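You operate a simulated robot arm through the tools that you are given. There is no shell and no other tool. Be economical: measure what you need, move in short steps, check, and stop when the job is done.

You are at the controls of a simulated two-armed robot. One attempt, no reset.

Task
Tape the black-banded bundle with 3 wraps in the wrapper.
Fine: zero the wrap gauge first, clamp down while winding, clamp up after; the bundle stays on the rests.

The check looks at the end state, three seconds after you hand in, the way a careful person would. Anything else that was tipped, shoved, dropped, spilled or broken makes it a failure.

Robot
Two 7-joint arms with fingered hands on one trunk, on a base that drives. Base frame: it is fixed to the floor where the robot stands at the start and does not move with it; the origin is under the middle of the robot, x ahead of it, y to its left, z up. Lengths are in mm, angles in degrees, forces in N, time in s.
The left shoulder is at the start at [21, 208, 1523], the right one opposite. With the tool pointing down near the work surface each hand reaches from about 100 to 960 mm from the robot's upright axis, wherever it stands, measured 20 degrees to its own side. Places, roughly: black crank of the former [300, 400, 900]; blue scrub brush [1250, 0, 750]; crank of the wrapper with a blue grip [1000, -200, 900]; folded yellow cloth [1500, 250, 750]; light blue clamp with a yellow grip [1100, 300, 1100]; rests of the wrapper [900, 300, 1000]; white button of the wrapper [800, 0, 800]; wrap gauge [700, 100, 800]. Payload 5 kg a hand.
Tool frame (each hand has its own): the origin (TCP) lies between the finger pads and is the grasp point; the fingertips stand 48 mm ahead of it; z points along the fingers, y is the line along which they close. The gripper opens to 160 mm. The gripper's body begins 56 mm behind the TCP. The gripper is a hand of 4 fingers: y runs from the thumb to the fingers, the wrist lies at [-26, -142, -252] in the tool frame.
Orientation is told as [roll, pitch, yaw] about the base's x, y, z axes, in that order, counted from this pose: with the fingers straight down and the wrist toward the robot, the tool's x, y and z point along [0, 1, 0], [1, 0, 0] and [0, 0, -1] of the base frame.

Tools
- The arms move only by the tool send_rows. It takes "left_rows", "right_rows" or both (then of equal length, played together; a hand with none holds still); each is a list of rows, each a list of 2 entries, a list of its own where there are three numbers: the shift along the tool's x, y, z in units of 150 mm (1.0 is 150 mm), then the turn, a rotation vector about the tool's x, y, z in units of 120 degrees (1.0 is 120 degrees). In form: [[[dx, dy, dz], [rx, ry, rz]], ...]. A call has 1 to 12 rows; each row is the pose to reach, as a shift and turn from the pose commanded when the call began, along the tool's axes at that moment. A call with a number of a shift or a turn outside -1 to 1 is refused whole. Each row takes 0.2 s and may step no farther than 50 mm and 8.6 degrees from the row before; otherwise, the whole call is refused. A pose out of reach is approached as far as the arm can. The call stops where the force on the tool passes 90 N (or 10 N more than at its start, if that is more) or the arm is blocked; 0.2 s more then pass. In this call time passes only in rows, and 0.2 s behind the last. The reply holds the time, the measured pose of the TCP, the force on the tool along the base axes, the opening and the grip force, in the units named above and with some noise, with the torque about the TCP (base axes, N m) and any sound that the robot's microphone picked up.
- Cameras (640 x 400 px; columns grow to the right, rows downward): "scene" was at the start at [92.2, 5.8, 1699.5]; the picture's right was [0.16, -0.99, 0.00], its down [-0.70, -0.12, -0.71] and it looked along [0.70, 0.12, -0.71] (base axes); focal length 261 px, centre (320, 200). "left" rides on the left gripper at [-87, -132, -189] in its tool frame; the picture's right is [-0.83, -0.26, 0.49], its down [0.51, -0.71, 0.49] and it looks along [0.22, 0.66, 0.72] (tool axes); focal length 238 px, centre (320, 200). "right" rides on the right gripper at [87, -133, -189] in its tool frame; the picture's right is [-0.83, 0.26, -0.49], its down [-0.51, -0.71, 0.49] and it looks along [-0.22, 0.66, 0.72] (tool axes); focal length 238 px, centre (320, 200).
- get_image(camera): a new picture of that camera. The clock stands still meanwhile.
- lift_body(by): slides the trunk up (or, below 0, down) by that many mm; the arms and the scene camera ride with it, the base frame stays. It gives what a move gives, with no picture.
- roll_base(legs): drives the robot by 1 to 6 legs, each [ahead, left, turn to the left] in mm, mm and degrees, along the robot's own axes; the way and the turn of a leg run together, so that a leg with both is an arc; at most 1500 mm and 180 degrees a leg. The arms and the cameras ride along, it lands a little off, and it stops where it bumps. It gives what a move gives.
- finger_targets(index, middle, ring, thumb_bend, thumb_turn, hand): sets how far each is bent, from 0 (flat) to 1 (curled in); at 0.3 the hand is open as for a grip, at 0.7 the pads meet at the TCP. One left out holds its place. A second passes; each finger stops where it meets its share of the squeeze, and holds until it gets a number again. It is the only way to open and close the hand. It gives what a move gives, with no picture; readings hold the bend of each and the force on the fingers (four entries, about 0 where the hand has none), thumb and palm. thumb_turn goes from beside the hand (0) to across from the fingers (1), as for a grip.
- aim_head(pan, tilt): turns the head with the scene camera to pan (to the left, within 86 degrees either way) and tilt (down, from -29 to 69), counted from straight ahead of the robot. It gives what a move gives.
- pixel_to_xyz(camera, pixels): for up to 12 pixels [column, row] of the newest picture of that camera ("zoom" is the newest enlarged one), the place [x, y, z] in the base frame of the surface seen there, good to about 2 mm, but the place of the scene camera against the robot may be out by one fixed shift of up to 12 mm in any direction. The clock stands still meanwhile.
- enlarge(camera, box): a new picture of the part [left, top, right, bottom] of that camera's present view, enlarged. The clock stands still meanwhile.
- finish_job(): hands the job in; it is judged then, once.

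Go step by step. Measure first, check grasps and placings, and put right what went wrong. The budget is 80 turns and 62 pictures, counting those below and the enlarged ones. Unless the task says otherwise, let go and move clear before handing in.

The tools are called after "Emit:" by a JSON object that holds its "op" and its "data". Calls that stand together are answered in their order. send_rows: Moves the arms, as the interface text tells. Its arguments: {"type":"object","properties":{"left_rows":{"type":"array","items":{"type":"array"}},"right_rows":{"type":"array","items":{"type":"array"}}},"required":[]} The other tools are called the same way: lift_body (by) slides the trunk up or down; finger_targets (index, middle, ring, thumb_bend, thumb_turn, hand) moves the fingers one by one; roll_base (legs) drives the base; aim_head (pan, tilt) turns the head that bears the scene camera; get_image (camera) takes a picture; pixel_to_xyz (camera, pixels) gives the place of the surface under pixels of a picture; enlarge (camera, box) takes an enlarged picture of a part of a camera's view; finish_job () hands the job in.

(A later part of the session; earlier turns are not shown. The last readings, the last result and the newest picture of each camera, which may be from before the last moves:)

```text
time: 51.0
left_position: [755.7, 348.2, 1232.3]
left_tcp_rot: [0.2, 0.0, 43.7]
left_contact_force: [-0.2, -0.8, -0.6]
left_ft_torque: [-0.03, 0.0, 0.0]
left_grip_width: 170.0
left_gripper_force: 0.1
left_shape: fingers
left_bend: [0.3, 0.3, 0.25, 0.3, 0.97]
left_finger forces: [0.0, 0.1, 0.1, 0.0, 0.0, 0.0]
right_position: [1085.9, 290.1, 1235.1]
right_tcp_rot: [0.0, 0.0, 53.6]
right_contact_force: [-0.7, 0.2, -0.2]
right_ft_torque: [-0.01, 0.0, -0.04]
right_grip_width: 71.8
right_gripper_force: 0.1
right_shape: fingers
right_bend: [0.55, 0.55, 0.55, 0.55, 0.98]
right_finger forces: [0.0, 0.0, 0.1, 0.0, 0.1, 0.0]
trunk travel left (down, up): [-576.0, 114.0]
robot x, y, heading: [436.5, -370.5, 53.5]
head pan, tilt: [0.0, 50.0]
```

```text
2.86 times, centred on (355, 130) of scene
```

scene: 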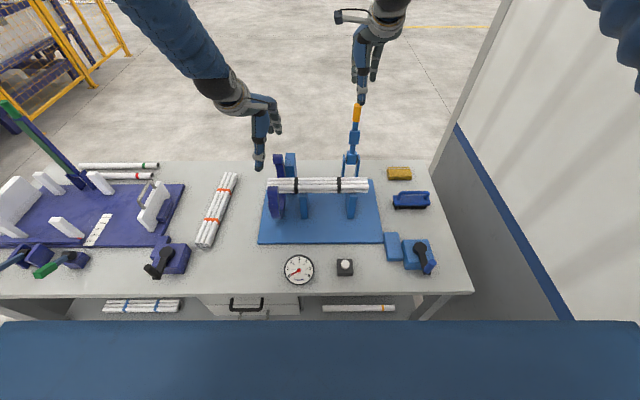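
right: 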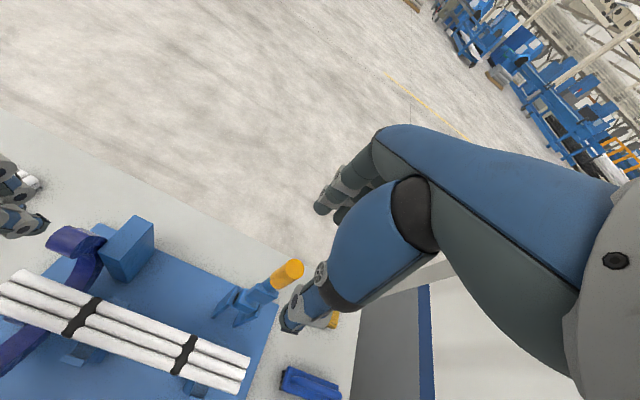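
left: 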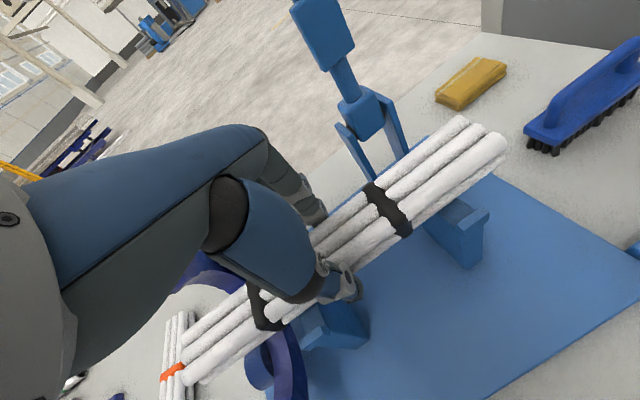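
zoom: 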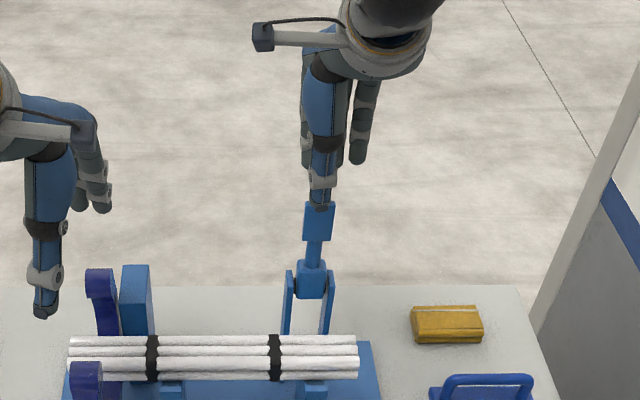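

The grip is caged between thumb and fingers with no contact. Swing it toward the robot along its arc, first 40°, hand pitching along.

Emit:
{"op": "send_rows", "data": {"right_rows": [[[0, -0.175, 0.011], [-0.044, 0, 0]], [[0, -0.347, 0.043], [-0.0875, 0, 0]], [[0, -0.514, 0.095], [-0.131, 0, 0]], [[0, -0.673, 0.168], [-0.175, 0, 0]], [[0, -0.801, 0.245], [-0.2125, 0, 0]], [[0, -0.921, 0.335], [-0.25, 0, 0]]]}}

Emit:
{"op": "get_image", "data": {"camera": "scene"}}

```text
time: 52.4
left_position: [757.9, 347.3, 1232.4]
left_tcp_rot: [0.0, 0.1, 43.7]
left_contact_force: [-0.5, 0.3, 0.4]
left_ft_torque: [0.03, 0.03, -0.01]
left_grip_width: 170.1
left_gripper_force: 0.1
left_shape: fingers
left_bend: [0.3, 0.3, 0.25, 0.3, 0.97]
left_finger forces: [0.0, 0.0, 0.1, 0.1, 0.0, 0.1]
right_position: [1004.0, 178.1, 1184.4]
right_tcp_rot: [0.1, -30.1, 53.5]
right_contact_force: [0.2, 1.2, 2.3]
right_ft_torque: [-0.17, 0.14, 0.02]
right_grip_width: 71.6
right_gripper_force: 0.1
right_shape: fingers
right_bend: [0.55, 0.55, 0.55, 0.55, 0.98]
right_finger forces: [0.0, 0.0, 0.1, 0.0, 0.1, 0.0]
trunk travel left (down, up): [-576.0, 114.0]
robot x, y, heading: [435.4, -371.1, 53.6]
head pan, tilt: [0.0, 50.0]
```

```text
13 pictures are left
```

scene: 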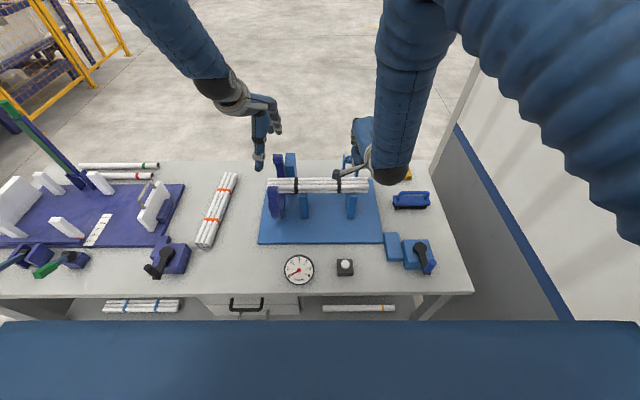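

Only ~2 N is felt so the lever moves freely (or loosely in the cage). Continue the arc to ~86° while watching force.

Emit:
{"op": "send_rows", "data": {"right_rows": [[[0, -0.17, 0.041], [-0.042, 0, 0]], [[0, -0.334, 0.102], [-0.083, 0, 0]], [[0, -0.489, 0.183], [-0.125, 0, 0]], [[0, -0.633, 0.282], [-0.158, 0, 0]], [[0, -0.765, 0.398], [-0.192, 0, 0]], [[0, -0.881, 0.529], [-0.217, 0, 0]], [[0, -0.94, 0.609], [-0.233, 0, 0]]]}}

Emit:
{"op": "get_image", "data": {"camera": "right"}}

Emit:
{"op": "enlarge", "data": {"camera": "left", "box": [300, 0, 640, 300]}}

```text
time: 54.0
left_position: [756.3, 347.6, 1232.0]
left_tcp_rot: [0.0, 0.0, 43.7]
left_contact_force: [0.6, 0.1, 0.1]
left_ft_torque: [0.0, 0.02, -0.05]
left_grip_width: 170.0
left_gripper_force: 0.0
left_shape: fingers
left_bend: [0.3, 0.3, 0.25, 0.3, 0.97]
left_finger forces: [0.0, 0.0, 0.0, 0.0, 0.1, 0.0]
right_position: [957.4, 117.4, 1035.6]
right_tcp_rot: [0.0, -57.9, 53.6]
right_contact_force: [-1.6, -0.7, -2.9]
right_ft_torque: [0.01, 0.03, 0.0]
right_grip_width: 73.2
right_gripper_force: 1.7
right_shape: fingers
right_bend: [0.55, 0.55, 0.55, 0.54, 0.97]
right_finger forces: [0.0, 0.1, 0.0, 0.0, 3.4, 0.0]
trunk travel left (down, up): [-576.0, 114.0]
robot x, y, heading: [438.7, -367.7, 53.3]
head pan, tilt: [0.0, 50.0]
```

```text
12 pictures are left
```

right: 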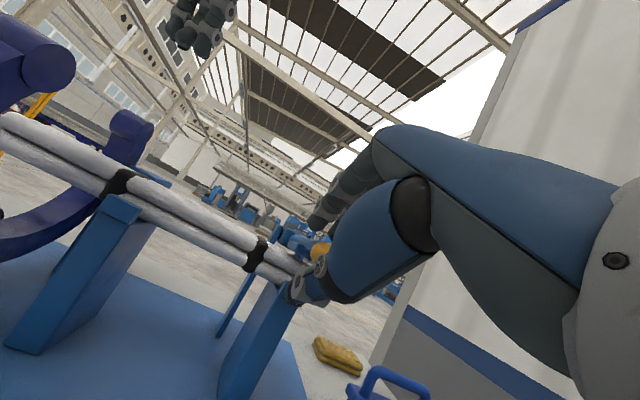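

```text
1.33 times, centred on (470, 150) of left
```

zoom: 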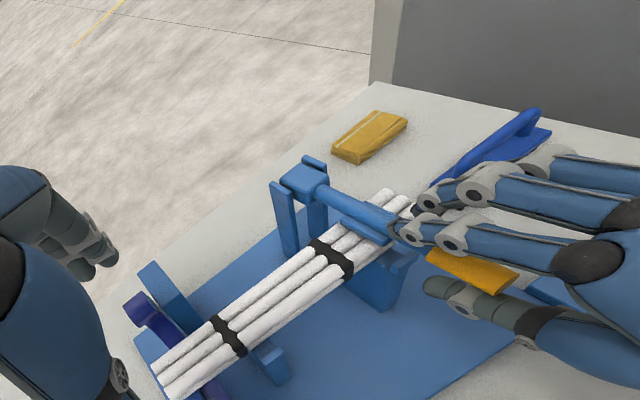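

The left view shows the lever nearly down with its pad over the bundle, resting on my thumb. Push ~25 mm further down with the fingers.

Emit:
{"op": "send_rows", "data": {"right_rows": [[[0, -0.05, 0.03], [0, 0, 0]], [[0, -0.095, 0.06], [0, 0, 0]], [[0, -0.141, 0.088], [0, 0, 0]], [[0, -0.17, 0.106], [0, 0, 0]]]}}

Emit:
{"op": "enlarge", "data": {"camera": "left", "box": [400, 60, 600, 240]}}

```text
time: 55.0
left_position: [756.3, 345.5, 1232.6]
left_tcp_rot: [0.0, 0.0, 43.7]
left_contact_force: [0.1, -0.1, -0.4]
left_ft_torque: [0.03, 0.01, -0.02]
left_grip_width: 170.1
left_gripper_force: 0.1
left_shape: fingers
left_bend: [0.3, 0.3, 0.25, 0.3, 0.97]
left_finger forces: [0.1, 0.0, 0.0, 0.0, 0.1, 0.0]
right_position: [957.1, 116.0, 1006.8]
right_tcp_rot: [0.0, -58.2, 53.6]
right_contact_force: [-1.5, -3.2, 12.4]
right_ft_torque: [0.58, -0.51, 0.03]
right_grip_width: 75.9
right_gripper_force: 5.8
right_shape: fingers
right_bend: [0.53, 0.54, 0.55, 0.55, 0.97]
right_finger forces: [6.0, 5.0, 0.0, 0.0, 0.0, 0.1]
trunk travel left (down, up): [-576.0, 114.0]
robot x, y, heading: [437.2, -369.6, 53.5]
head pan, tilt: [0.0, 50.0]
```

```text
2.22 times, centred on (500, 150) of left
```

zoom: 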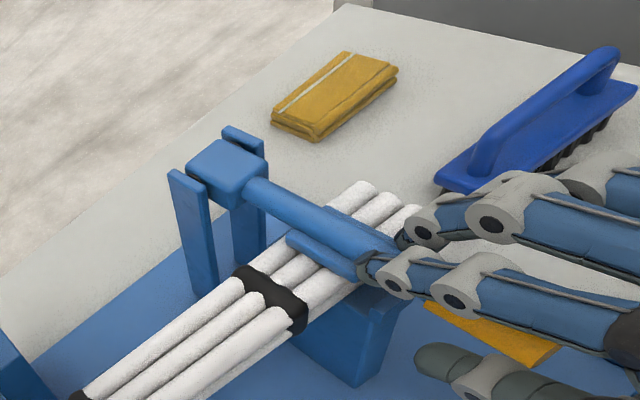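

The pad is pressed on the bundle (11 N). Open the hand, raise off ~10 mm, and back straight out toward the robot.

Emit:
{"op": "finger_targets", "data": {"hand": "right", "index": 0.35, "middle": 0.35, "ring": 0.35, "thumb_bend": 0.35}}

Emit:
{"op": "send_rows", "data": {"right_rows": [[[0, -0.1, -0.16], [0, 0, 0]], [[0, -0.2, -0.32], [0, 0, 0]], [[0, -0.3, -0.48], [0, 0, 0]], [[0, -0.4, -0.64], [0, 0, 0]]]}}

Emit:
{"op": "get_image", "data": {"camera": "left"}}

```text
time: 56.0
left_position: [756.9, 347.1, 1233.1]
left_tcp_rot: [0.0, 0.0, 43.8]
left_contact_force: [-0.2, 0.6, 0.0]
left_ft_torque: [0.02, -0.03, 0.01]
left_grip_width: 170.0
left_gripper_force: 0.0
left_shape: fingers
left_bend: [0.3, 0.3, 0.25, 0.3, 0.97]
left_finger forces: [0.0, 0.0, 0.1, 0.0, 0.0, 0.0]
right_position: [957.9, 117.0, 1005.6]
right_tcp_rot: [0.0, -58.0, 53.6]
right_contact_force: [-0.8, 0.6, 0.7]
right_ft_torque: [0.03, 0.0, 0.03]
right_grip_width: 150.5
right_gripper_force: 0.2
right_shape: fingers
right_bend: [0.35, 0.35, 0.35, 0.35, 0.97]
right_finger forces: [0.0, 0.0, 0.1, 0.0, 0.0, 0.0]
trunk travel left (down, up): [-576.0, 114.0]
robot x, y, heading: [442.6, -366.8, 53.3]
head pan, tilt: [0.0, 50.0]
```

```text
time: 57.0
left_position: [754.6, 348.4, 1232.8]
left_tcp_rot: [0.0, 0.0, 43.8]
left_contact_force: [-0.7, 1.2, 0.1]
left_ft_torque: [-0.02, -0.17, -0.01]
left_grip_width: 170.2
left_gripper_force: 0.0
left_shape: fingers
left_bend: [0.3, 0.3, 0.25, 0.3, 0.97]
left_finger forces: [0.0, 0.0, 0.0, 0.0, 0.0, 0.0]
right_position: [888.6, 25.3, 1007.2]
right_tcp_rot: [-0.2, -58.2, 53.7]
right_contact_force: [-0.3, -0.7, 2.1]
right_ft_torque: [-0.04, 0.02, 0.01]
right_grip_width: 150.7
right_gripper_force: 0.0
right_shape: fingers
right_bend: [0.35, 0.35, 0.35, 0.35, 0.97]
right_finger forces: [0.0, 0.0, 0.0, 0.0, 0.0, 0.0]
trunk travel left (down, up): [-576.0, 114.0]
robot x, y, heading: [438.8, -369.1, 53.6]
head pan, tilt: [0.0, 50.0]
```

```text
9 pictures are left
```

left: 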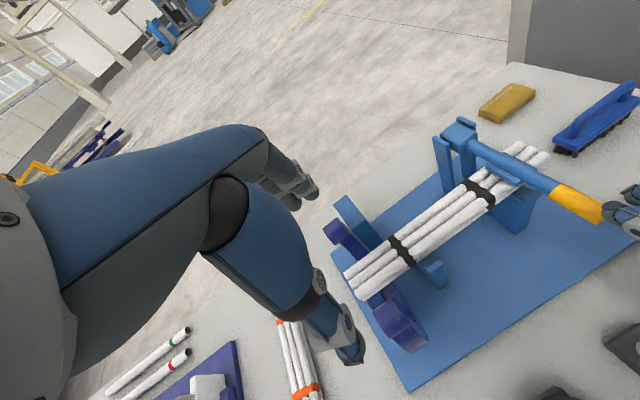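

The clamp holds down by itself on the bundle. Next the crank: hub ≈(1073,-128), grip ≈(1021,-198, z 900–945), radius ≈87. Raise and level the right hand, then bring it above the crank grip.

Emit:
{"op": "send_rows", "data": {"right_rows": [[[0, 0.11, -0.07], [0, 0, 0]], [[0, 0.22, -0.14], [0.06, 0, 0]], [[0, 0.33, -0.21], [0.12, 0, 0]], [[0, 0.44, -0.28], [0.18, 0, 0]], [[0, 0.55, -0.35], [0.24, 0, 0]], [[0, 0.66, -0.42], [0.3, 0, 0]], [[0, 0.79, -0.495], [0.36, 0, 0]], [[0, 0.79, -0.495], [0.42, 0, 0]], [[0, 0.79, -0.495], [0.483, 0, 0]]]}}

Emit:
{"op": "finger_targets", "data": {"hand": "right", "index": 0.5, "middle": 0.5, "ring": 0.5, "thumb_bend": 0.5}}

Emit:
{"op": "send_rows", "data": {"right_rows": [[[-0.2, -0.08, 0], [0, 0, 0]], [[-0.4, -0.17, 0], [0, 0, 0]], [[-0.6, -0.25, 0], [0, 0, 0]], [[-0.8, -0.33, 0], [0, 0, 0]], [[-1, -0.42, 0], [0, 0, 0]]]}}

```text
time: 59.0
left_position: [756.9, 347.1, 1232.0]
left_tcp_rot: [0.0, 0.0, 43.7]
left_contact_force: [-0.1, -0.5, -1.2]
left_ft_torque: [0.01, 0.0, 0.0]
left_grip_width: 170.2
left_gripper_force: 0.1
left_shape: fingers
left_bend: [0.3, 0.3, 0.25, 0.3, 0.97]
left_finger forces: [0.0, 0.0, 0.0, 0.1, 0.1, 0.1]
right_position: [889.6, 24.7, 1144.8]
right_tcp_rot: [0.0, 0.2, 53.6]
right_contact_force: [-0.3, -0.8, -0.4]
right_ft_torque: [0.09, -0.02, -0.04]
right_grip_width: 150.6
right_gripper_force: 0.0
right_shape: fingers
right_bend: [0.35, 0.35, 0.35, 0.35, 0.97]
right_finger forces: [0.0, 0.0, 0.0, 0.0, 0.0, 0.0]
trunk travel left (down, up): [-576.0, 114.0]
robot x, y, heading: [438.0, -367.5, 53.4]
head pan, tilt: [0.0, 50.0]
```

```text
time: 60.0
left_position: [757.3, 347.9, 1231.7]
left_tcp_rot: [0.0, 0.0, 43.7]
left_contact_force: [1.3, 0.1, -0.1]
left_ft_torque: [-0.02, 0.01, 0.01]
left_grip_width: 170.2
left_gripper_force: 0.2
left_shape: fingers
left_bend: [0.3, 0.3, 0.25, 0.3, 0.97]
left_finger forces: [0.1, 0.0, 0.0, 0.0, 0.1, 0.0]
right_position: [890.1, 25.5, 1145.1]
right_tcp_rot: [0.0, -0.1, 53.6]
right_contact_force: [0.2, -0.1, 0.2]
right_ft_torque: [0.01, -0.01, -0.01]
right_grip_width: 91.7
right_gripper_force: 0.2
right_shape: fingers
right_bend: [0.5, 0.5, 0.5, 0.5, 0.97]
right_finger forces: [0.0, 0.0, 0.0, 0.0, 0.1, 0.0]
trunk travel left (down, up): [-576.0, 114.0]
robot x, y, heading: [439.5, -369.8, 53.6]
head pan, tilt: [0.0, 50.0]
```

```text
time: 61.2
left_position: [757.1, 346.2, 1232.5]
left_tcp_rot: [0.1, 0.0, 43.6]
left_contact_force: [0.3, -0.9, 0.2]
left_ft_torque: [0.02, 0.02, -0.01]
left_grip_width: 170.3
left_gripper_force: 0.0
left_shape: fingers
left_bend: [0.3, 0.3, 0.25, 0.3, 0.97]
left_finger forces: [0.0, 0.0, 0.0, 0.0, 0.0, 0.1]
right_position: [974.0, -116.4, 1145.5]
right_tcp_rot: [0.1, 0.1, 53.7]
right_contact_force: [-0.3, 0.1, -0.3]
right_ft_torque: [0.06, 0.07, -0.01]
right_grip_width: 91.3
right_gripper_force: 0.1
right_shape: fingers
right_bend: [0.5, 0.5, 0.5, 0.5, 0.98]
right_finger forces: [0.0, 0.0, 0.0, 0.0, 0.0, 0.0]
trunk travel left (down, up): [-576.0, 114.0]
robot x, y, heading: [434.3, -370.1, 53.8]
head pan, tilt: [0.0, 50.0]
```

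Now 90 mm more to above the grip, descending to TCP z≈1035, then a right-camera check.

Emit:
{"op": "send_rows", "data": {"right_rows": [[[-0.19, -0.08, 0], [0, 0, 0]], [[-0.38, -0.17, 0.1], [0, 0, 0]], [[-0.576, -0.254, 0.25], [0, 0, 0]], [[-0.576, -0.254, 0.5], [0, 0, 0]], [[-0.576, -0.254, 0.73], [0, 0, 0]]]}}

Emit:
{"op": "get_image", "data": {"camera": "right"}}

```text
time: 62.4
left_position: [758.4, 346.9, 1231.4]
left_tcp_rot: [0.0, 0.1, 43.6]
left_contact_force: [0.8, -0.8, 0.5]
left_ft_torque: [-0.01, 0.05, -0.01]
left_grip_width: 169.8
left_gripper_force: 0.1
left_shape: fingers
left_bend: [0.3, 0.3, 0.25, 0.3, 0.97]
left_finger forces: [0.1, 0.0, 0.0, 0.0, 0.1, 0.1]
right_position: [1020.7, -196.7, 1037.4]
right_tcp_rot: [0.0, 0.0, 53.6]
right_contact_force: [0.6, 0.8, 1.0]
right_ft_torque: [-0.04, 0.06, 0.06]
right_grip_width: 91.8
right_gripper_force: 0.1
right_shape: fingers
right_bend: [0.5, 0.5, 0.5, 0.5, 0.97]
right_finger forces: [0.0, 0.1, 0.0, 0.0, 0.0, 0.0]
trunk travel left (down, up): [-576.0, 114.0]
robot x, y, heading: [442.2, -369.8, 53.6]
head pan, tilt: [0.0, 50.0]
```

```text
8 pictures are left
```

right: 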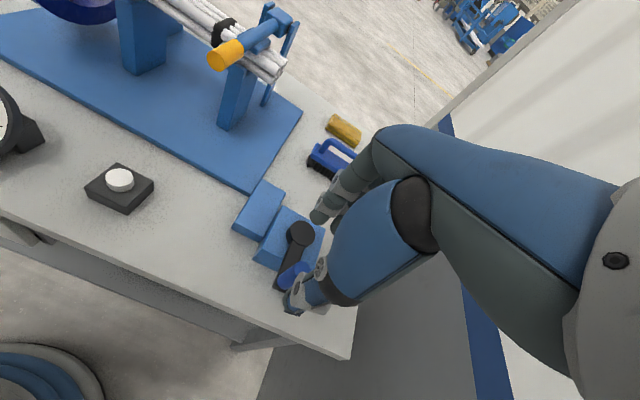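

Emit:
{"op": "pixel_to_xyz", "data": {"camera": "right", "pixels": [[300, 268], [293, 270], [287, 275], [282, 283], [300, 235], [292, 230], [310, 234], [290, 262], [285, 255], [275, 245], [228, 57], [213, 58]]}}

```text
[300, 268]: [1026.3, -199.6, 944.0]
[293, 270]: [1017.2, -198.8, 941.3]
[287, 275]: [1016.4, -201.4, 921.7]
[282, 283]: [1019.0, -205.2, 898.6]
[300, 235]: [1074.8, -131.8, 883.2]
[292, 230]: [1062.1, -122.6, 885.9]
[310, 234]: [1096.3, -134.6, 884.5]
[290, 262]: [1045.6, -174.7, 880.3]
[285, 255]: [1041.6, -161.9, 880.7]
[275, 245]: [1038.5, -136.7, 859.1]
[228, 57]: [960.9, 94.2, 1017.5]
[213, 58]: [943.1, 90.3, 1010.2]
```

Grip centre ≈(1025,-203), z 890–944; hub ≈(1078,-131). Shift a few mm, lower to TCP z≈948 and close around the grip.

Emit:
{"op": "send_rows", "data": {"right_rows": [[[-0.048, -0.017, 0.1], [0, 0, 0]], [[-0.048, -0.017, 0.3], [0, 0, 0]], [[-0.048, -0.017, 0.5], [0, 0, 0]], [[-0.048, -0.017, 0.596], [0, 0, 0]]]}}

Emit:
{"op": "finger_targets", "data": {"hand": "right", "index": 0.7, "middle": 0.7, "ring": 0.7, "thumb_bend": 0.7}}

```text
time: 63.4
left_position: [757.4, 347.7, 1232.2]
left_tcp_rot: [0.0, 0.1, 43.7]
left_contact_force: [0.2, 0.3, 1.6]
left_ft_torque: [0.01, 0.01, 0.0]
left_grip_width: 169.7
left_gripper_force: 0.2
left_shape: fingers
left_bend: [0.3, 0.3, 0.25, 0.3, 0.97]
left_finger forces: [0.0, 0.0, 0.1, 0.0, 0.0, 0.0]
right_position: [1024.8, -202.4, 945.7]
right_tcp_rot: [0.0, 0.0, 53.7]
right_contact_force: [0.4, 0.1, -0.4]
right_ft_torque: [-0.05, 0.06, 0.04]
right_grip_width: 91.7
right_gripper_force: 0.1
right_shape: fingers
right_bend: [0.5, 0.5, 0.5, 0.5, 0.97]
right_finger forces: [0.0, 0.0, 0.1, 0.0, 0.1, 0.0]
trunk travel left (down, up): [-576.0, 114.0]
robot x, y, heading: [435.6, -367.3, 53.4]
head pan, tilt: [0.0, 50.0]
```

```text
time: 64.4
left_position: [756.9, 348.0, 1233.2]
left_tcp_rot: [0.0, 0.1, 43.7]
left_contact_force: [0.2, 1.1, -1.0]
left_ft_torque: [-0.01, 0.02, -0.03]
left_grip_width: 170.0
left_gripper_force: 0.1
left_shape: fingers
left_bend: [0.3, 0.3, 0.25, 0.3, 0.97]
left_finger forces: [0.0, 0.0, 0.1, 0.0, 0.0, 0.1]
right_position: [1025.7, -201.1, 946.4]
right_tcp_rot: [0.0, 0.0, 53.5]
right_contact_force: [3.4, 5.7, -2.8]
right_ft_torque: [0.23, -0.13, 0.08]
right_grip_width: 23.8
right_gripper_force: 6.2
right_shape: fingers
right_bend: [0.66, 0.68, 0.7, 0.68, 0.97]
right_finger forces: [5.9, 3.4, 0.0, 0.1, 2.5, 0.0]
trunk travel left (down, up): [-576.0, 114.0]
robot x, y, heading: [435.1, -366.1, 53.6]
head pan, tilt: [0.0, 50.0]
```

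Grip enclosed (24 mm). Try a first 60° clockwise (seen from above) and read the gauge.

Emit:
{"op": "send_rows", "data": {"right_rows": [[[0.1536, 0.0202, 0], [0, 0, 0]], [[0.2967, 0.0795, 0], [0, 0, 0]], [[0.4195, 0.1738, 0], [0, 0, 0]], [[0.5138, 0.2967, 0], [0, 0, 0]]]}}

Emit:
{"op": "get_image", "data": {"camera": "scene"}}

```text
time: 65.4
left_position: [756.4, 349.1, 1231.6]
left_tcp_rot: [0.1, 0.1, 43.8]
left_contact_force: [-1.1, 1.3, -0.4]
left_ft_torque: [-0.09, -0.06, -0.01]
left_grip_width: 169.9
left_gripper_force: 0.1
left_shape: fingers
left_bend: [0.3, 0.3, 0.25, 0.3, 0.97]
left_finger forces: [0.0, 0.0, 0.0, 0.0, 0.0, 0.1]
right_position: [989.4, -122.2, 945.9]
right_tcp_rot: [0.1, 0.0, 53.5]
right_contact_force: [-1.0, -0.3, 0.2]
right_ft_torque: [0.01, 0.0, -0.01]
right_grip_width: 12.9
right_gripper_force: 0.0
right_shape: fingers
right_bend: [0.7, 0.7, 0.7, 0.7, 0.97]
right_finger forces: [0.0, 0.1, 0.1, 0.0, 0.0, 0.1]
trunk travel left (down, up): [-576.0, 114.0]
robot x, y, heading: [438.4, -367.7, 53.7]
head pan, tilt: [0.0, 50.0]
```

```text
7 pictures are left
```

scene: 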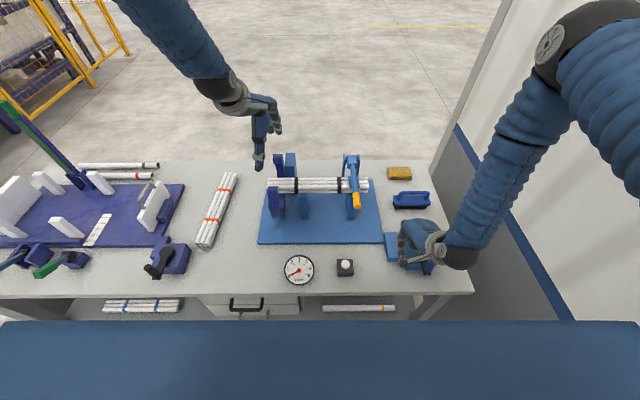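

The grip slipped out (width 12.9) and the gauge still shows 0. Raise, open, go back above the start position and look at the crank again.

Emit:
{"op": "send_rows", "data": {"right_rows": [[[0, 0, -0.3], [0, 0, 0]], [[0, 0, -0.6], [0, 0, 0]], [[-0.25, -0.15, -0.6], [0, 0, 0]], [[-0.5138, -0.2967, -0.6], [0, 0, 0]]]}}

Emit:
{"op": "finger_targets", "data": {"hand": "right", "index": 0.5, "middle": 0.5, "ring": 0.5, "thumb_bend": 0.5}}

Emit:
{"op": "enlarge", "data": {"camera": "right", "box": [200, 180, 360, 340]}}

```text
time: 66.4
left_position: [758.3, 345.1, 1233.1]
left_tcp_rot: [0.1, 0.1, 43.6]
left_contact_force: [0.9, 0.3, 1.3]
left_ft_torque: [0.09, 0.04, 0.02]
left_grip_width: 170.0
left_gripper_force: 0.1
left_shape: fingers
left_bend: [0.3, 0.3, 0.25, 0.3, 0.97]
left_finger forces: [0.1, 0.1, 0.1, 0.0, 0.0, 0.1]
right_position: [1023.8, -204.1, 1036.0]
right_tcp_rot: [0.1, -0.1, 53.7]
right_contact_force: [0.7, -1.1, 0.1]
right_ft_torque: [0.06, 0.01, 0.03]
right_grip_width: 12.6
right_gripper_force: 0.1
right_shape: fingers
right_bend: [0.7, 0.7, 0.7, 0.7, 0.98]
right_finger forces: [0.1, 0.0, 0.1, 0.0, 0.0, 0.1]
trunk travel left (down, up): [-576.0, 114.0]
robot x, y, heading: [439.5, -370.7, 53.7]
head pan, tilt: [0.0, 50.0]
```

```text
time: 67.4
left_position: [757.3, 346.7, 1232.1]
left_tcp_rot: [0.1, 0.0, 43.7]
left_contact_force: [0.4, -0.8, 0.5]
left_ft_torque: [0.01, 0.03, -0.03]
left_grip_width: 169.8
left_gripper_force: 0.1
left_shape: fingers
left_bend: [0.3, 0.3, 0.25, 0.3, 0.97]
left_finger forces: [0.0, 0.1, 0.0, 0.0, 0.1, 0.0]
right_position: [1023.6, -202.1, 1035.8]
right_tcp_rot: [0.0, 0.0, 53.6]
right_contact_force: [1.0, -0.1, -0.7]
right_ft_torque: [0.01, 0.02, 0.0]
right_grip_width: 90.9
right_gripper_force: 0.3
right_shape: fingers
right_bend: [0.5, 0.5, 0.5, 0.5, 0.98]
right_finger forces: [0.1, 0.0, 0.1, 0.1, 0.0, 0.0]
trunk travel left (down, up): [-576.0, 114.0]
robot x, y, heading: [441.9, -369.5, 53.5]
head pan, tilt: [0.0, 50.0]
```

```text
2.50 times, centred on (280, 260) of right
```

zoom: 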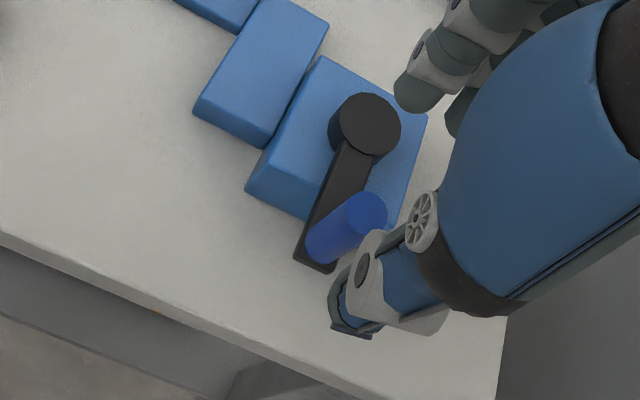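

Emit:
{"op": "pixel_to_xyz", "data": {"camera": "zoom", "pixels": [[367, 125], [338, 115], [395, 125], [370, 98], [365, 152], [370, 210], [352, 205], [380, 200], [325, 245], [345, 225], [315, 262], [345, 190]]}}

```text
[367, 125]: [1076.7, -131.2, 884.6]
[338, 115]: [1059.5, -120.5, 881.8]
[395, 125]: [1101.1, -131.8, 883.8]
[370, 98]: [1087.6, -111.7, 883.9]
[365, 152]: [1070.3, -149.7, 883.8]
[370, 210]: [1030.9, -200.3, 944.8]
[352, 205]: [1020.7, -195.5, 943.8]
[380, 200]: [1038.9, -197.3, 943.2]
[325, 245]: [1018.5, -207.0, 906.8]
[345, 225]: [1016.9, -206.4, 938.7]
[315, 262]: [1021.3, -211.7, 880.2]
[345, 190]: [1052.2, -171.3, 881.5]
```

The crank is unmoved; grip centre ≈(1029,-203). Go down again 8 mm deeper and squeeze harder (targets 0.95).

Emit:
{"op": "send_rows", "data": {"right_rows": [[[-0.033, 0.016, 0.2], [0, 0, 0]], [[-0.033, 0.016, 0.4], [0, 0, 0]], [[-0.033, 0.016, 0.55], [0, 0, 0]], [[-0.033, 0.016, 0.652], [0, 0, 0]]]}}

Emit:
{"op": "finger_targets", "data": {"hand": "right", "index": 0.95, "middle": 0.95, "ring": 0.95, "thumb_bend": 0.95}}

Emit:
{"op": "send_rows", "data": {"right_rows": [[[0.0775, 0.005, 0], [0, 0, 0]], [[0.153, 0.02, 0], [0, 0, 0]]]}}

```text
time: 68.4
left_position: [758.3, 348.0, 1232.3]
left_tcp_rot: [0.0, 0.1, 43.7]
left_contact_force: [1.1, 0.6, -0.9]
left_ft_torque: [0.04, 0.02, 0.02]
left_grip_width: 170.2
left_gripper_force: 0.0
left_shape: fingers
left_bend: [0.3, 0.3, 0.25, 0.3, 0.97]
left_finger forces: [0.0, 0.0, 0.0, 0.0, 0.0, 0.1]
right_position: [1029.2, -203.4, 937.6]
right_tcp_rot: [0.0, 0.0, 53.6]
right_contact_force: [0.0, 1.4, 0.3]
right_ft_torque: [-0.03, 0.04, 0.03]
right_grip_width: 90.9
right_gripper_force: 0.1
right_shape: fingers
right_bend: [0.5, 0.5, 0.5, 0.5, 0.98]
right_finger forces: [0.1, 0.1, 0.0, 0.0, 0.0, 0.0]
trunk travel left (down, up): [-576.0, 114.0]
robot x, y, heading: [433.3, -372.9, 53.4]
head pan, tilt: [0.0, 50.0]
```

```text
time: 69.4
left_position: [758.0, 347.1, 1233.6]
left_tcp_rot: [0.1, 0.0, 43.7]
left_contact_force: [0.3, 0.2, 0.7]
left_ft_torque: [0.0, 0.03, -0.02]
left_grip_width: 169.8
left_gripper_force: 0.1
left_shape: fingers
left_bend: [0.3, 0.3, 0.25, 0.3, 0.97]
left_finger forces: [0.0, 0.0, 0.1, 0.0, 0.1, 0.1]
right_position: [1027.4, -207.7, 937.2]
right_tcp_rot: [0.2, 0.4, 53.5]
right_contact_force: [-7.3, -14.0, -12.6]
right_ft_torque: [-0.48, 0.15, 0.1]
right_grip_width: 24.5
right_gripper_force: 15.6
right_shape: fingers
right_bend: [0.71, 0.95, 0.95, 0.69, 0.97]
right_finger forces: [8.2, 0.0, 0.1, 0.1, 22.8, 0.0]
trunk travel left (down, up): [-576.0, 114.0]
robot x, y, heading: [438.3, -367.2, 53.6]
head pan, tilt: [0.0, 50.0]
```

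```text
time: 70.0
left_position: [757.1, 348.3, 1231.7]
left_tcp_rot: [0.0, 0.0, 43.9]
left_contact_force: [0.9, -0.8, 0.3]
left_ft_torque: [-0.05, -0.01, 0.03]
left_grip_width: 169.7
left_gripper_force: 0.0
left_shape: fingers
left_bend: [0.3, 0.3, 0.25, 0.3, 0.97]
left_finger forces: [0.0, 0.0, 0.0, 0.0, 0.0, 0.0]
right_position: [1014.4, -184.7, 938.9]
right_tcp_rot: [0.0, -0.2, 53.5]
right_contact_force: [-0.4, 0.2, 1.1]
right_ft_torque: [0.06, -0.01, 0.0]
right_grip_width: 5.7
right_gripper_force: 0.0
right_shape: fingers
right_bend: [0.71, 0.95, 0.95, 0.74, 0.96]
right_finger forces: [0.0, 0.0, 0.1, 0.0, 0.0, 0.0]
trunk travel left (down, up): [-576.0, 114.0]
robot x, y, heading: [439.6, -368.3, 53.5]
head pan, tilt: [0.0, 50.0]
```

Only the index finger held it; the other fingers curled past beside the grip. The index/middle boundary sits near the grip, so I'll shift ~17 mm to put the middle finger on the grip with index and ring flanking it as a cage.

Emit:
{"op": "finger_targets", "data": {"hand": "right", "index": 0.7, "middle": 0.7, "ring": 0.7, "thumb_bend": 0.7}}

Emit:
{"op": "send_rows", "data": {"right_rows": [[[0, 0, -0.25], [0, 0, 0]], [[0, 0, -0.45], [0, 0, 0]], [[-0.037, -0.04, -0.65], [0, 0, 0]]]}}

Emit:
{"op": "finger_targets", "data": {"hand": "right", "index": 0.5, "middle": 0.5, "ring": 0.5, "thumb_bend": 0.5}}

Emit:
{"op": "get_image", "data": {"camera": "right"}}

```text
time: 71.0
left_position: [755.1, 347.0, 1233.5]
left_tcp_rot: [0.0, 0.0, 43.7]
left_contact_force: [-0.4, -0.1, 0.4]
left_ft_torque: [0.01, -0.02, -0.01]
left_grip_width: 169.9
left_gripper_force: 0.1
left_shape: fingers
left_bend: [0.3, 0.3, 0.25, 0.3, 0.97]
left_finger forces: [0.0, 0.0, 0.0, 0.0, 0.1, 0.0]
right_position: [1013.3, -187.9, 940.3]
right_tcp_rot: [0.0, -0.2, 53.7]
right_contact_force: [0.1, 1.1, 27.5]
right_ft_torque: [-0.25, -0.35, -0.01]
right_grip_width: 12.5
right_gripper_force: 13.1
right_shape: fingers
right_bend: [0.7, 0.92, 0.7, 0.7, 0.97]
right_finger forces: [0.0, 27.1, 0.0, 0.1, 0.1, 0.1]
trunk travel left (down, up): [-576.0, 114.0]
robot x, y, heading: [434.0, -366.6, 53.6]
head pan, tilt: [0.0, 50.0]
```

```text
time: 71.8
left_position: [756.6, 346.6, 1233.3]
left_tcp_rot: [0.0, 0.0, 43.6]
left_contact_force: [-0.4, 0.4, -0.3]
left_ft_torque: [0.03, -0.02, -0.05]
left_grip_width: 170.3
left_gripper_force: 0.0
left_shape: fingers
left_bend: [0.3, 0.3, 0.25, 0.3, 0.97]
left_finger forces: [0.0, 0.0, 0.0, 0.0, 0.1, 0.0]
right_position: [1014.7, -197.0, 1036.2]
right_tcp_rot: [0.0, 0.0, 53.6]
right_contact_force: [-0.4, -0.8, 0.3]
right_ft_torque: [0.06, -0.05, -0.02]
right_grip_width: 12.3
right_gripper_force: 0.0
right_shape: fingers
right_bend: [0.7, 0.7, 0.7, 0.7, 0.97]
right_finger forces: [0.0, 0.0, 0.1, 0.1, 0.0, 0.1]
trunk travel left (down, up): [-576.0, 114.0]
robot x, y, heading: [439.5, -367.2, 53.6]
head pan, tilt: [0.0, 50.0]
```

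```text
time: 72.8
left_position: [755.8, 347.1, 1232.4]
left_tcp_rot: [0.0, 0.0, 43.7]
left_contact_force: [0.1, 0.4, 0.1]
left_ft_torque: [-0.01, 0.02, -0.01]
left_grip_width: 170.1
left_gripper_force: 0.0
left_shape: fingers
left_bend: [0.3, 0.3, 0.25, 0.3, 0.97]
left_finger forces: [0.1, 0.0, 0.0, 0.1, 0.1, 0.1]
right_position: [1014.8, -195.8, 1035.6]
right_tcp_rot: [0.1, -0.1, 53.6]
right_contact_force: [1.1, 0.6, 0.2]
right_ft_torque: [0.03, 0.01, 0.0]
right_grip_width: 90.6
right_gripper_force: 0.0
right_shape: fingers
right_bend: [0.5, 0.5, 0.5, 0.5, 0.97]
right_finger forces: [0.1, 0.1, 0.0, 0.2, 0.2, 0.1]
trunk travel left (down, up): [-576.0, 114.0]
robot x, y, heading: [437.2, -368.5, 53.3]
head pan, tilt: [0.0, 50.0]
```

```text
5 pictures are left
```

right: 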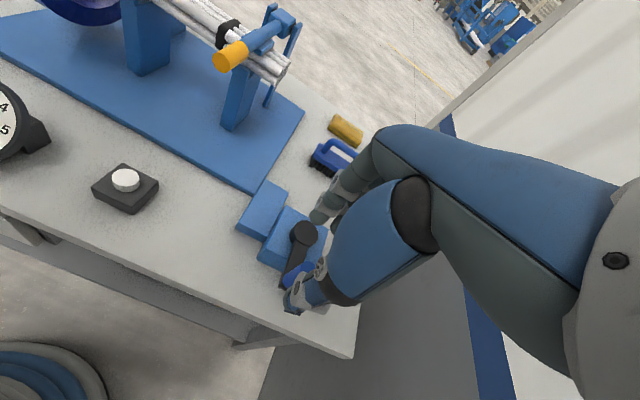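

Emit:
{"op": "pixel_to_xyz", "data": {"camera": "right", "pixels": [[303, 268], [297, 266], [308, 264], [290, 272], [283, 283], [303, 235], [294, 232], [313, 235], [288, 268], [296, 255]]}}

```text
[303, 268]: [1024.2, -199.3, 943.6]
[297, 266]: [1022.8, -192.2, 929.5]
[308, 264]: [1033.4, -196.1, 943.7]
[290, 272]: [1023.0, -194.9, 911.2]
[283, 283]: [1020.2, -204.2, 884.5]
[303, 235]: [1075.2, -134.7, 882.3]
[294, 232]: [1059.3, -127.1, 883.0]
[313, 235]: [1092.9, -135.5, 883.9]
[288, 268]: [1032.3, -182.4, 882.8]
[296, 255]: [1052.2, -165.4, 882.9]
```

The grip is still at ≈(1030,-201); TCP is now offset so the grip faces the middle finger. Lower, and close middle+thumb firmly with index and ring flanking.

Emit:
{"op": "send_rows", "data": {"right_rows": [[[0, 0.03, 0.2], [0, 0, 0]], [[-0.01, 0.03, 0.4], [0, 0, 0]], [[-0.01, 0.03, 0.55], [0, 0, 0]], [[-0.01, 0.03, 0.635], [0, 0, 0]]]}}

Emit:
{"op": "finger_targets", "data": {"hand": "right", "index": 0.78, "middle": 0.95, "ring": 0.78, "thumb_bend": 0.95}}

```text
time: 73.8
left_position: [757.7, 347.9, 1233.0]
left_tcp_rot: [0.0, 0.1, 43.7]
left_contact_force: [-0.2, 0.7, -0.4]
left_ft_torque: [0.01, 0.02, -0.01]
left_grip_width: 169.9
left_gripper_force: 0.0
left_shape: fingers
left_bend: [0.3, 0.3, 0.25, 0.3, 0.97]
left_finger forces: [0.0, 0.0, 0.1, 0.0, 0.0, 0.0]
right_position: [1018.7, -193.4, 939.4]
right_tcp_rot: [0.0, 0.1, 53.6]
right_contact_force: [0.0, -0.1, 0.3]
right_ft_torque: [-0.03, 0.06, 0.01]
right_grip_width: 90.5
right_gripper_force: 0.0
right_shape: fingers
right_bend: [0.5, 0.5, 0.5, 0.5, 0.97]
right_finger forces: [0.1, 0.1, 0.1, 0.0, 0.0, 0.0]
trunk travel left (down, up): [-576.0, 114.0]
robot x, y, heading: [438.9, -370.1, 53.4]
head pan, tilt: [0.0, 50.0]
```

```text
time: 74.8
left_position: [758.5, 348.2, 1231.8]
left_tcp_rot: [0.1, 0.1, 43.8]
left_contact_force: [1.0, -0.3, -0.3]
left_ft_torque: [-0.04, -0.02, 0.01]
left_grip_width: 170.0
left_gripper_force: 0.1
left_shape: fingers
left_bend: [0.3, 0.3, 0.25, 0.3, 0.97]
left_finger forces: [0.0, 0.0, 0.0, 0.0, 0.0, 0.1]
right_position: [1019.8, -190.7, 939.3]
right_tcp_rot: [-0.1, 0.0, 53.6]
right_contact_force: [8.1, 9.1, -1.9]
right_ft_torque: [0.35, -0.24, 0.16]
right_grip_width: 16.6
right_gripper_force: 6.6
right_shape: fingers
right_bend: [0.77, 0.67, 0.78, 0.91, 0.97]
right_finger forces: [0.0, 12.0, 0.0, 0.0, 0.0, 0.1]
trunk travel left (down, up): [-576.0, 114.0]
robot x, y, heading: [432.8, -367.7, 53.6]
head pan, tilt: [0.0, 50.0]
```

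Middle finger is on the grip but the thumb passed beside it. Best is a three-point hold (index+middle vs thumb) as at first but with real squeeze: open, shift −9 mm in x, and close with higher targets.

Emit:
{"op": "finger_targets", "data": {"hand": "right", "index": 0.55, "middle": 0.55, "ring": 0.55, "thumb_bend": 0.55}}

Emit:
{"op": "send_rows", "data": {"right_rows": [[[-0.06, 0, 0], [0, 0, 0]]]}}

Emit:
{"op": "finger_targets", "data": {"hand": "right", "index": 0.8, "middle": 0.8, "ring": 0.78, "thumb_bend": 0.8}}

```text
time: 75.8
left_position: [757.0, 346.9, 1231.4]
left_tcp_rot: [0.0, 0.0, 43.7]
left_contact_force: [0.7, -0.3, -0.2]
left_ft_torque: [-0.02, -0.05, -0.01]
left_grip_width: 170.0
left_gripper_force: 0.1
left_shape: fingers
left_bend: [0.3, 0.3, 0.25, 0.3, 0.97]
left_finger forces: [0.0, 0.0, 0.0, 0.1, 0.1, 0.1]
right_position: [1019.0, -193.7, 940.1]
right_tcp_rot: [0.1, 0.0, 53.6]
right_contact_force: [0.4, 0.1, -0.5]
right_ft_torque: [0.01, 0.01, 0.02]
right_grip_width: 70.5
right_gripper_force: 0.1
right_shape: fingers
right_bend: [0.55, 0.55, 0.55, 0.55, 0.97]
right_finger forces: [0.2, 0.1, 0.0, 0.0, 0.0, 0.1]
trunk travel left (down, up): [-576.0, 114.0]
robot x, y, heading: [436.3, -369.7, 53.6]
head pan, tilt: [0.0, 50.0]
```

```text
time: 76.2
left_position: [757.9, 346.6, 1232.7]
left_tcp_rot: [0.1, 0.0, 43.7]
left_contact_force: [-0.3, 0.6, 0.2]
left_ft_torque: [0.03, 0.02, -0.02]
left_grip_width: 169.9
left_gripper_force: 0.0
left_shape: fingers
left_bend: [0.3, 0.3, 0.25, 0.3, 0.97]
left_finger forces: [0.0, 0.1, 0.0, 0.1, 0.0, 0.0]
right_position: [1025.7, -199.0, 940.6]
right_tcp_rot: [0.0, 0.0, 53.5]
right_contact_force: [0.8, 0.0, -0.3]
right_ft_torque: [-0.02, 0.01, -0.01]
right_grip_width: 70.7
right_gripper_force: 0.1
right_shape: fingers
right_bend: [0.55, 0.55, 0.55, 0.55, 0.97]
right_finger forces: [0.0, 0.1, 0.1, 0.1, 0.1, 0.0]
trunk travel left (down, up): [-576.0, 114.0]
robot x, y, heading: [439.8, -370.2, 53.7]
head pan, tilt: [0.0, 50.0]
```

```text
time: 77.2
left_position: [756.8, 348.1, 1232.6]
left_tcp_rot: [0.0, 0.1, 43.6]
left_contact_force: [-0.1, -0.6, 0.0]
left_ft_torque: [-0.01, 0.03, 0.01]
left_grip_width: 170.3
left_gripper_force: 0.0
left_shape: fingers
left_bend: [0.3, 0.3, 0.25, 0.3, 0.97]
left_finger forces: [0.0, 0.1, 0.0, 0.0, 0.1, 0.0]
right_position: [1025.2, -198.2, 939.1]
right_tcp_rot: [0.0, 0.0, 53.6]
right_contact_force: [1.3, 4.7, -8.3]
right_ft_torque: [0.21, -0.01, 0.09]
right_grip_width: 5.8
right_gripper_force: 15.3
right_shape: fingers
right_bend: [0.71, 0.68, 0.78, 0.75, 0.95]
right_finger forces: [0.0, 13.3, 0.1, 0.1, 18.5, 0.0]
trunk travel left (down, up): [-576.0, 114.0]
robot x, y, heading: [438.7, -369.5, 53.7]
head pan, tilt: [0.0, 50.0]
```

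Now middle (13 N) and thumb (18 N) pinch the grip, index and ring flank it. Try 15° clockwise and check that it is still held.

Emit:
{"op": "send_rows", "data": {"right_rows": [[[0.052, 0.002, 0], [0, 0, 0]], [[0.103, 0.009, 0], [0, 0, 0]], [[0.153, 0.02, 0], [0, 0, 0]]]}}

```text
time: 78.0
left_position: [756.4, 349.5, 1231.5]
left_tcp_rot: [0.1, 0.1, 43.7]
left_contact_force: [-0.8, 1.0, -0.2]
left_ft_torque: [-0.09, -0.08, 0.0]
left_grip_width: 169.7
left_gripper_force: 0.0
left_shape: fingers
left_bend: [0.3, 0.3, 0.25, 0.3, 0.97]
left_finger forces: [0.0, 0.0, 0.1, 0.0, 0.1, 0.0]
right_position: [1010.6, -181.0, 940.9]
right_tcp_rot: [-0.2, 0.0, 53.5]
right_contact_force: [22.9, -2.4, 0.6]
right_ft_torque: [0.22, -0.43, 0.34]
right_grip_width: 4.8
right_gripper_force: 14.7
right_shape: fingers
right_bend: [0.72, 0.68, 0.78, 0.76, 0.96]
right_finger forces: [0.0, 11.4, 18.5, 0.1, 0.0, 0.1]
trunk travel left (down, up): [-576.0, 114.0]
robot x, y, heading: [437.7, -369.9, 53.8]
head pan, tilt: [0.0, 50.0]
```

The ring finger now pushes the grip with ~19 N. Continue another 20° to see whether the crank turns or is blocked.

Emit:
{"op": "send_rows", "data": {"right_rows": [[[0.0687, 0.023, 0], [0, 0, 0]], [[0.134, 0.0542, 0], [0, 0, 0]], [[0.195, 0.0931, 0], [0, 0, 0]]]}}

```text
time: 78.8
left_position: [760.8, 346.8, 1231.3]
left_tcp_rot: [0.0, -0.1, 43.5]
left_contact_force: [-2.2, 1.8, -0.3]
left_ft_torque: [-0.23, -0.27, -0.05]
left_grip_width: 169.9
left_gripper_force: 0.0
left_shape: fingers
left_bend: [0.3, 0.3, 0.25, 0.3, 0.97]
left_finger forces: [0.0, 0.0, 0.0, 0.0, 0.0, 0.0]
right_position: [1013.6, -177.5, 938.6]
right_tcp_rot: [-1.9, 0.3, 52.1]
right_contact_force: [22.6, -16.6, -5.2]
right_ft_torque: [0.38, -0.03, 0.23]
right_grip_width: 5.2
right_gripper_force: 23.3
right_shape: fingers
right_bend: [0.73, 0.71, 0.78, 0.76, 0.96]
right_finger forces: [0.0, 11.1, 35.5, 0.0, 0.0, 0.1]
trunk travel left (down, up): [-576.0, 114.0]
robot x, y, heading: [442.3, -369.7, 53.5]
head pan, tilt: [0.0, 50.0]
stopped in row 3 (right hand): the force on the tool passed its limit at 94 N (the readings are from after the stop); the commanded pose is now the measured one
```

Clockwise is blocked (force passed 90 N, no motion), so the crank turns the other way. Go back to the start and try counter-clockwise 25°.

Emit:
{"op": "send_rows", "data": {"right_rows": [[[-0.144, -0.065, 0], [-0.0127, 0.0094, -0.0125]], [[-0.221, -0.06, 0], [-0.0127, 0.0094, -0.0125]], [[-0.298, -0.045, 0], [-0.0127, 0.0094, -0.0125]], [[-0.395, -0.01, 0], [-0.0127, 0.0094, -0.0125]]]}}

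```text
time: 79.8
left_position: [759.0, 347.6, 1230.8]
left_tcp_rot: [-0.1, 0.1, 43.6]
left_contact_force: [0.3, -0.6, 0.8]
left_ft_torque: [-0.03, 0.06, 0.03]
left_grip_width: 170.0
left_gripper_force: 0.1
left_shape: fingers
left_bend: [0.3, 0.3, 0.25, 0.3, 0.97]
left_finger forces: [0.0, 0.0, 0.1, 0.1, 0.0, 0.0]
right_position: [1052.7, -204.4, 941.5]
right_tcp_rot: [0.1, -1.4, 54.2]
right_contact_force: [-6.3, 35.8, 7.9]
right_ft_torque: [1.33, 0.37, 1.16]
right_grip_width: 5.4
right_gripper_force: 21.7
right_shape: fingers
right_bend: [0.73, 0.65, 0.78, 0.76, 0.96]
right_finger forces: [0.0, 33.5, 9.2, 0.1, 0.0, 0.1]
trunk travel left (down, up): [-576.0, 114.0]
robot x, y, heading: [439.4, -368.7, 53.2]
head pan, tilt: [0.0, 50.0]
```

Reaction ~26 N against the turn and 25 N outward; I need to see whether the crank is turning. One enlarged right view.

Emit:
{"op": "enlarge", "data": {"camera": "right", "box": [0, 60, 360, 340]}}

```text
1.43 times, centred on (180, 200) of right
```

zoom: 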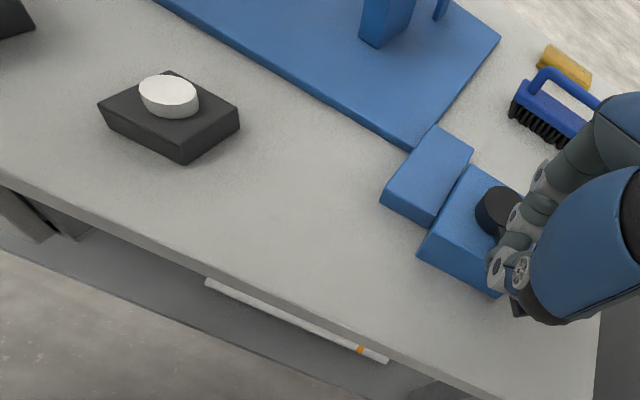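

The crank arm has swung right with the hand (it no longer shows left of the thumb), so counter-clockwise works. Continue to ~65° within the cage.

Emit:
{"op": "send_rows", "data": {"right_rows": [[[-0.0724, 0.05, 0], [0, 0, 0]], [[-0.1385, 0.105, 0], [0, 0, 0]], [[-0.197, 0.17, 0], [0, 0, 0]], [[-0.2469, 0.24, 0], [0, 0, 0]], [[-0.287, 0.315, 0], [0, 0, 0]]]}}

```text
time: 81.0
left_position: [762.7, 344.8, 1232.2]
left_tcp_rot: [-0.1, 0.1, 43.5]
left_contact_force: [0.0, -0.3, 0.0]
left_ft_torque: [-0.01, -0.02, 0.0]
left_grip_width: 169.8
left_gripper_force: 0.1
left_shape: fingers
left_bend: [0.3, 0.3, 0.25, 0.3, 0.97]
left_finger forces: [0.1, 0.0, 0.0, 0.0, 0.0, 0.1]
right_position: [1118.7, -200.6, 940.3]
right_tcp_rot: [-0.5, -1.1, 53.7]
right_contact_force: [-2.9, -3.9, -5.7]
right_ft_torque: [-0.02, -0.1, 0.01]
right_grip_width: 5.0
right_gripper_force: 6.1
right_shape: fingers
right_bend: [0.74, 0.71, 0.78, 0.76, 0.95]
right_finger forces: [0.0, 7.0, 0.0, 0.1, 4.7, 0.0]
trunk travel left (down, up): [-576.0, 114.0]
robot x, y, heading: [438.2, -371.0, 53.3]
head pan, tilt: [0.0, 50.0]
```

Still contact on middle and thumb at ~66°. Go on to 115° and then read the gauge with a scene enlargement.

Emit:
{"op": "send_rows", "data": {"right_rows": [[[-0.0354, 0.097, 0], [0, 0, 0]], [[-0.0533, 0.199, 0], [0, 0, 0]], [[-0.0533, 0.3024, 0], [0, 0, 0]], [[-0.0354, 0.4043, 0], [0, 0, 0]], [[0, 0.5014, 0], [0, 0, 0]]]}}

Emit:
{"op": "enlarge", "data": {"camera": "scene", "box": [270, 140, 470, 300]}}

```text
time: 82.2
left_position: [760.0, 345.2, 1232.2]
left_tcp_rot: [0.0, 0.0, 43.5]
left_contact_force: [0.1, -0.2, -0.4]
left_ft_torque: [0.0, -0.02, 0.01]
left_grip_width: 169.8
left_gripper_force: 0.1
left_shape: fingers
left_bend: [0.3, 0.3, 0.25, 0.3, 0.97]
left_finger forces: [0.1, 0.0, 0.1, 0.1, 0.1, 0.1]
right_position: [1161.3, -139.5, 943.5]
right_tcp_rot: [-0.3, -1.2, 53.9]
right_contact_force: [-0.2, 0.2, -1.0]
right_ft_torque: [0.01, -0.04, 0.0]
right_grip_width: 4.8
right_gripper_force: 0.1
right_shape: fingers
right_bend: [0.74, 0.72, 0.78, 0.77, 0.95]
right_finger forces: [0.1, 0.1, 0.1, 0.0, 0.1, 0.0]
trunk travel left (down, up): [-576.0, 114.0]
robot x, y, heading: [441.7, -370.6, 53.2]
head pan, tilt: [0.0, 50.0]
```

```text
2.50 times, centred on (370, 220) of scene
```

zoom: 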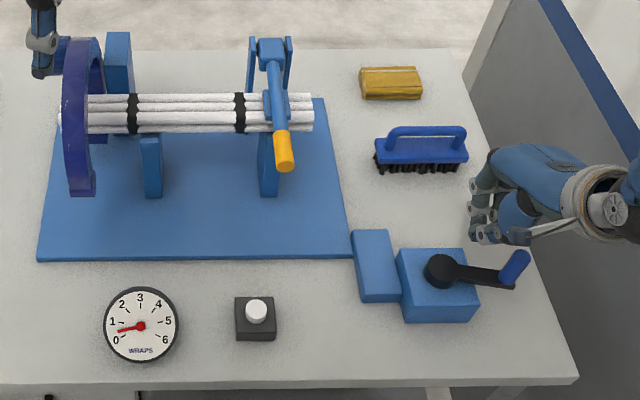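

Excellent: the ring and gauge have moved (needle ≈0.3), and the crank arm now points right (zoom 515,265), so one turn counter-clockwise is one wrap. The hand slipped off near 85°. Measure grip and hub now.

Emit:
{"op": "pixel_to_xyz", "data": {"camera": "zoom", "pixels": [[521, 256], [515, 265], [508, 278], [441, 268], [490, 273], [425, 268], [458, 268], [476, 275]]}}

Emit:
{"op": "send_rows", "data": {"right_rows": [[[0, 0, -0.25], [0, 0, 0]], [[0, 0, -0.5], [0, 0, 0]]]}}

Emit:
{"op": "finger_targets", "data": {"hand": "right", "index": 0.55, "middle": 0.55, "ring": 0.55, "thumb_bend": 0.55}}

```text
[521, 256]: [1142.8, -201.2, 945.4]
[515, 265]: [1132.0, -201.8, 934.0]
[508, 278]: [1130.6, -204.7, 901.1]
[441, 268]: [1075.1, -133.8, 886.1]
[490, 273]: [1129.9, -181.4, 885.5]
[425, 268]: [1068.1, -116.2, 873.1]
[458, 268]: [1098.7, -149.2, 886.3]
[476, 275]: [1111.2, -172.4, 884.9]
```

```text
time: 82.8
left_position: [758.6, 344.8, 1232.8]
left_tcp_rot: [0.1, 0.0, 43.4]
left_contact_force: [-0.9, -0.7, -0.4]
left_ft_torque: [0.03, -0.08, -0.03]
left_grip_width: 169.9
left_gripper_force: 0.1
left_shape: fingers
left_bend: [0.3, 0.3, 0.25, 0.3, 0.97]
left_finger forces: [0.0, 0.0, 0.0, 0.0, 0.1, 0.0]
right_position: [1159.7, -139.5, 1020.1]
right_tcp_rot: [-0.4, -1.1, 54.0]
right_contact_force: [-1.9, -1.0, -1.3]
right_ft_torque: [0.12, -0.1, -0.02]
right_grip_width: 5.2
right_gripper_force: 0.0
right_shape: fingers
right_bend: [0.74, 0.72, 0.78, 0.77, 0.95]
right_finger forces: [0.0, 0.0, 0.0, 0.1, 0.1, 0.0]
trunk travel left (down, up): [-576.0, 114.0]
robot x, y, heading: [438.2, -370.6, 53.2]
head pan, tilt: [0.0, 50.0]
```

```text
time: 83.8
left_position: [761.2, 344.7, 1232.0]
left_tcp_rot: [0.0, 0.0, 43.5]
left_contact_force: [0.5, 1.0, -0.8]
left_ft_torque: [-0.03, -0.03, -0.03]
left_grip_width: 169.9
left_gripper_force: 0.0
left_shape: fingers
left_bend: [0.3, 0.3, 0.25, 0.3, 0.97]
left_finger forces: [0.1, 0.0, 0.0, 0.1, 0.1, 0.0]
right_position: [1160.4, -139.7, 1018.5]
right_tcp_rot: [-0.3, -1.2, 54.0]
right_contact_force: [-0.3, 0.7, -0.6]
right_ft_torque: [-0.03, -0.04, 0.0]
right_grip_width: 70.8
right_gripper_force: 0.1
right_shape: fingers
right_bend: [0.55, 0.55, 0.55, 0.55, 0.97]
right_finger forces: [0.0, 0.1, 0.0, 0.1, 0.1, 0.1]
trunk travel left (down, up): [-576.0, 114.0]
robot x, y, heading: [437.6, -371.7, 53.0]
head pan, tilt: [0.0, 50.0]
```

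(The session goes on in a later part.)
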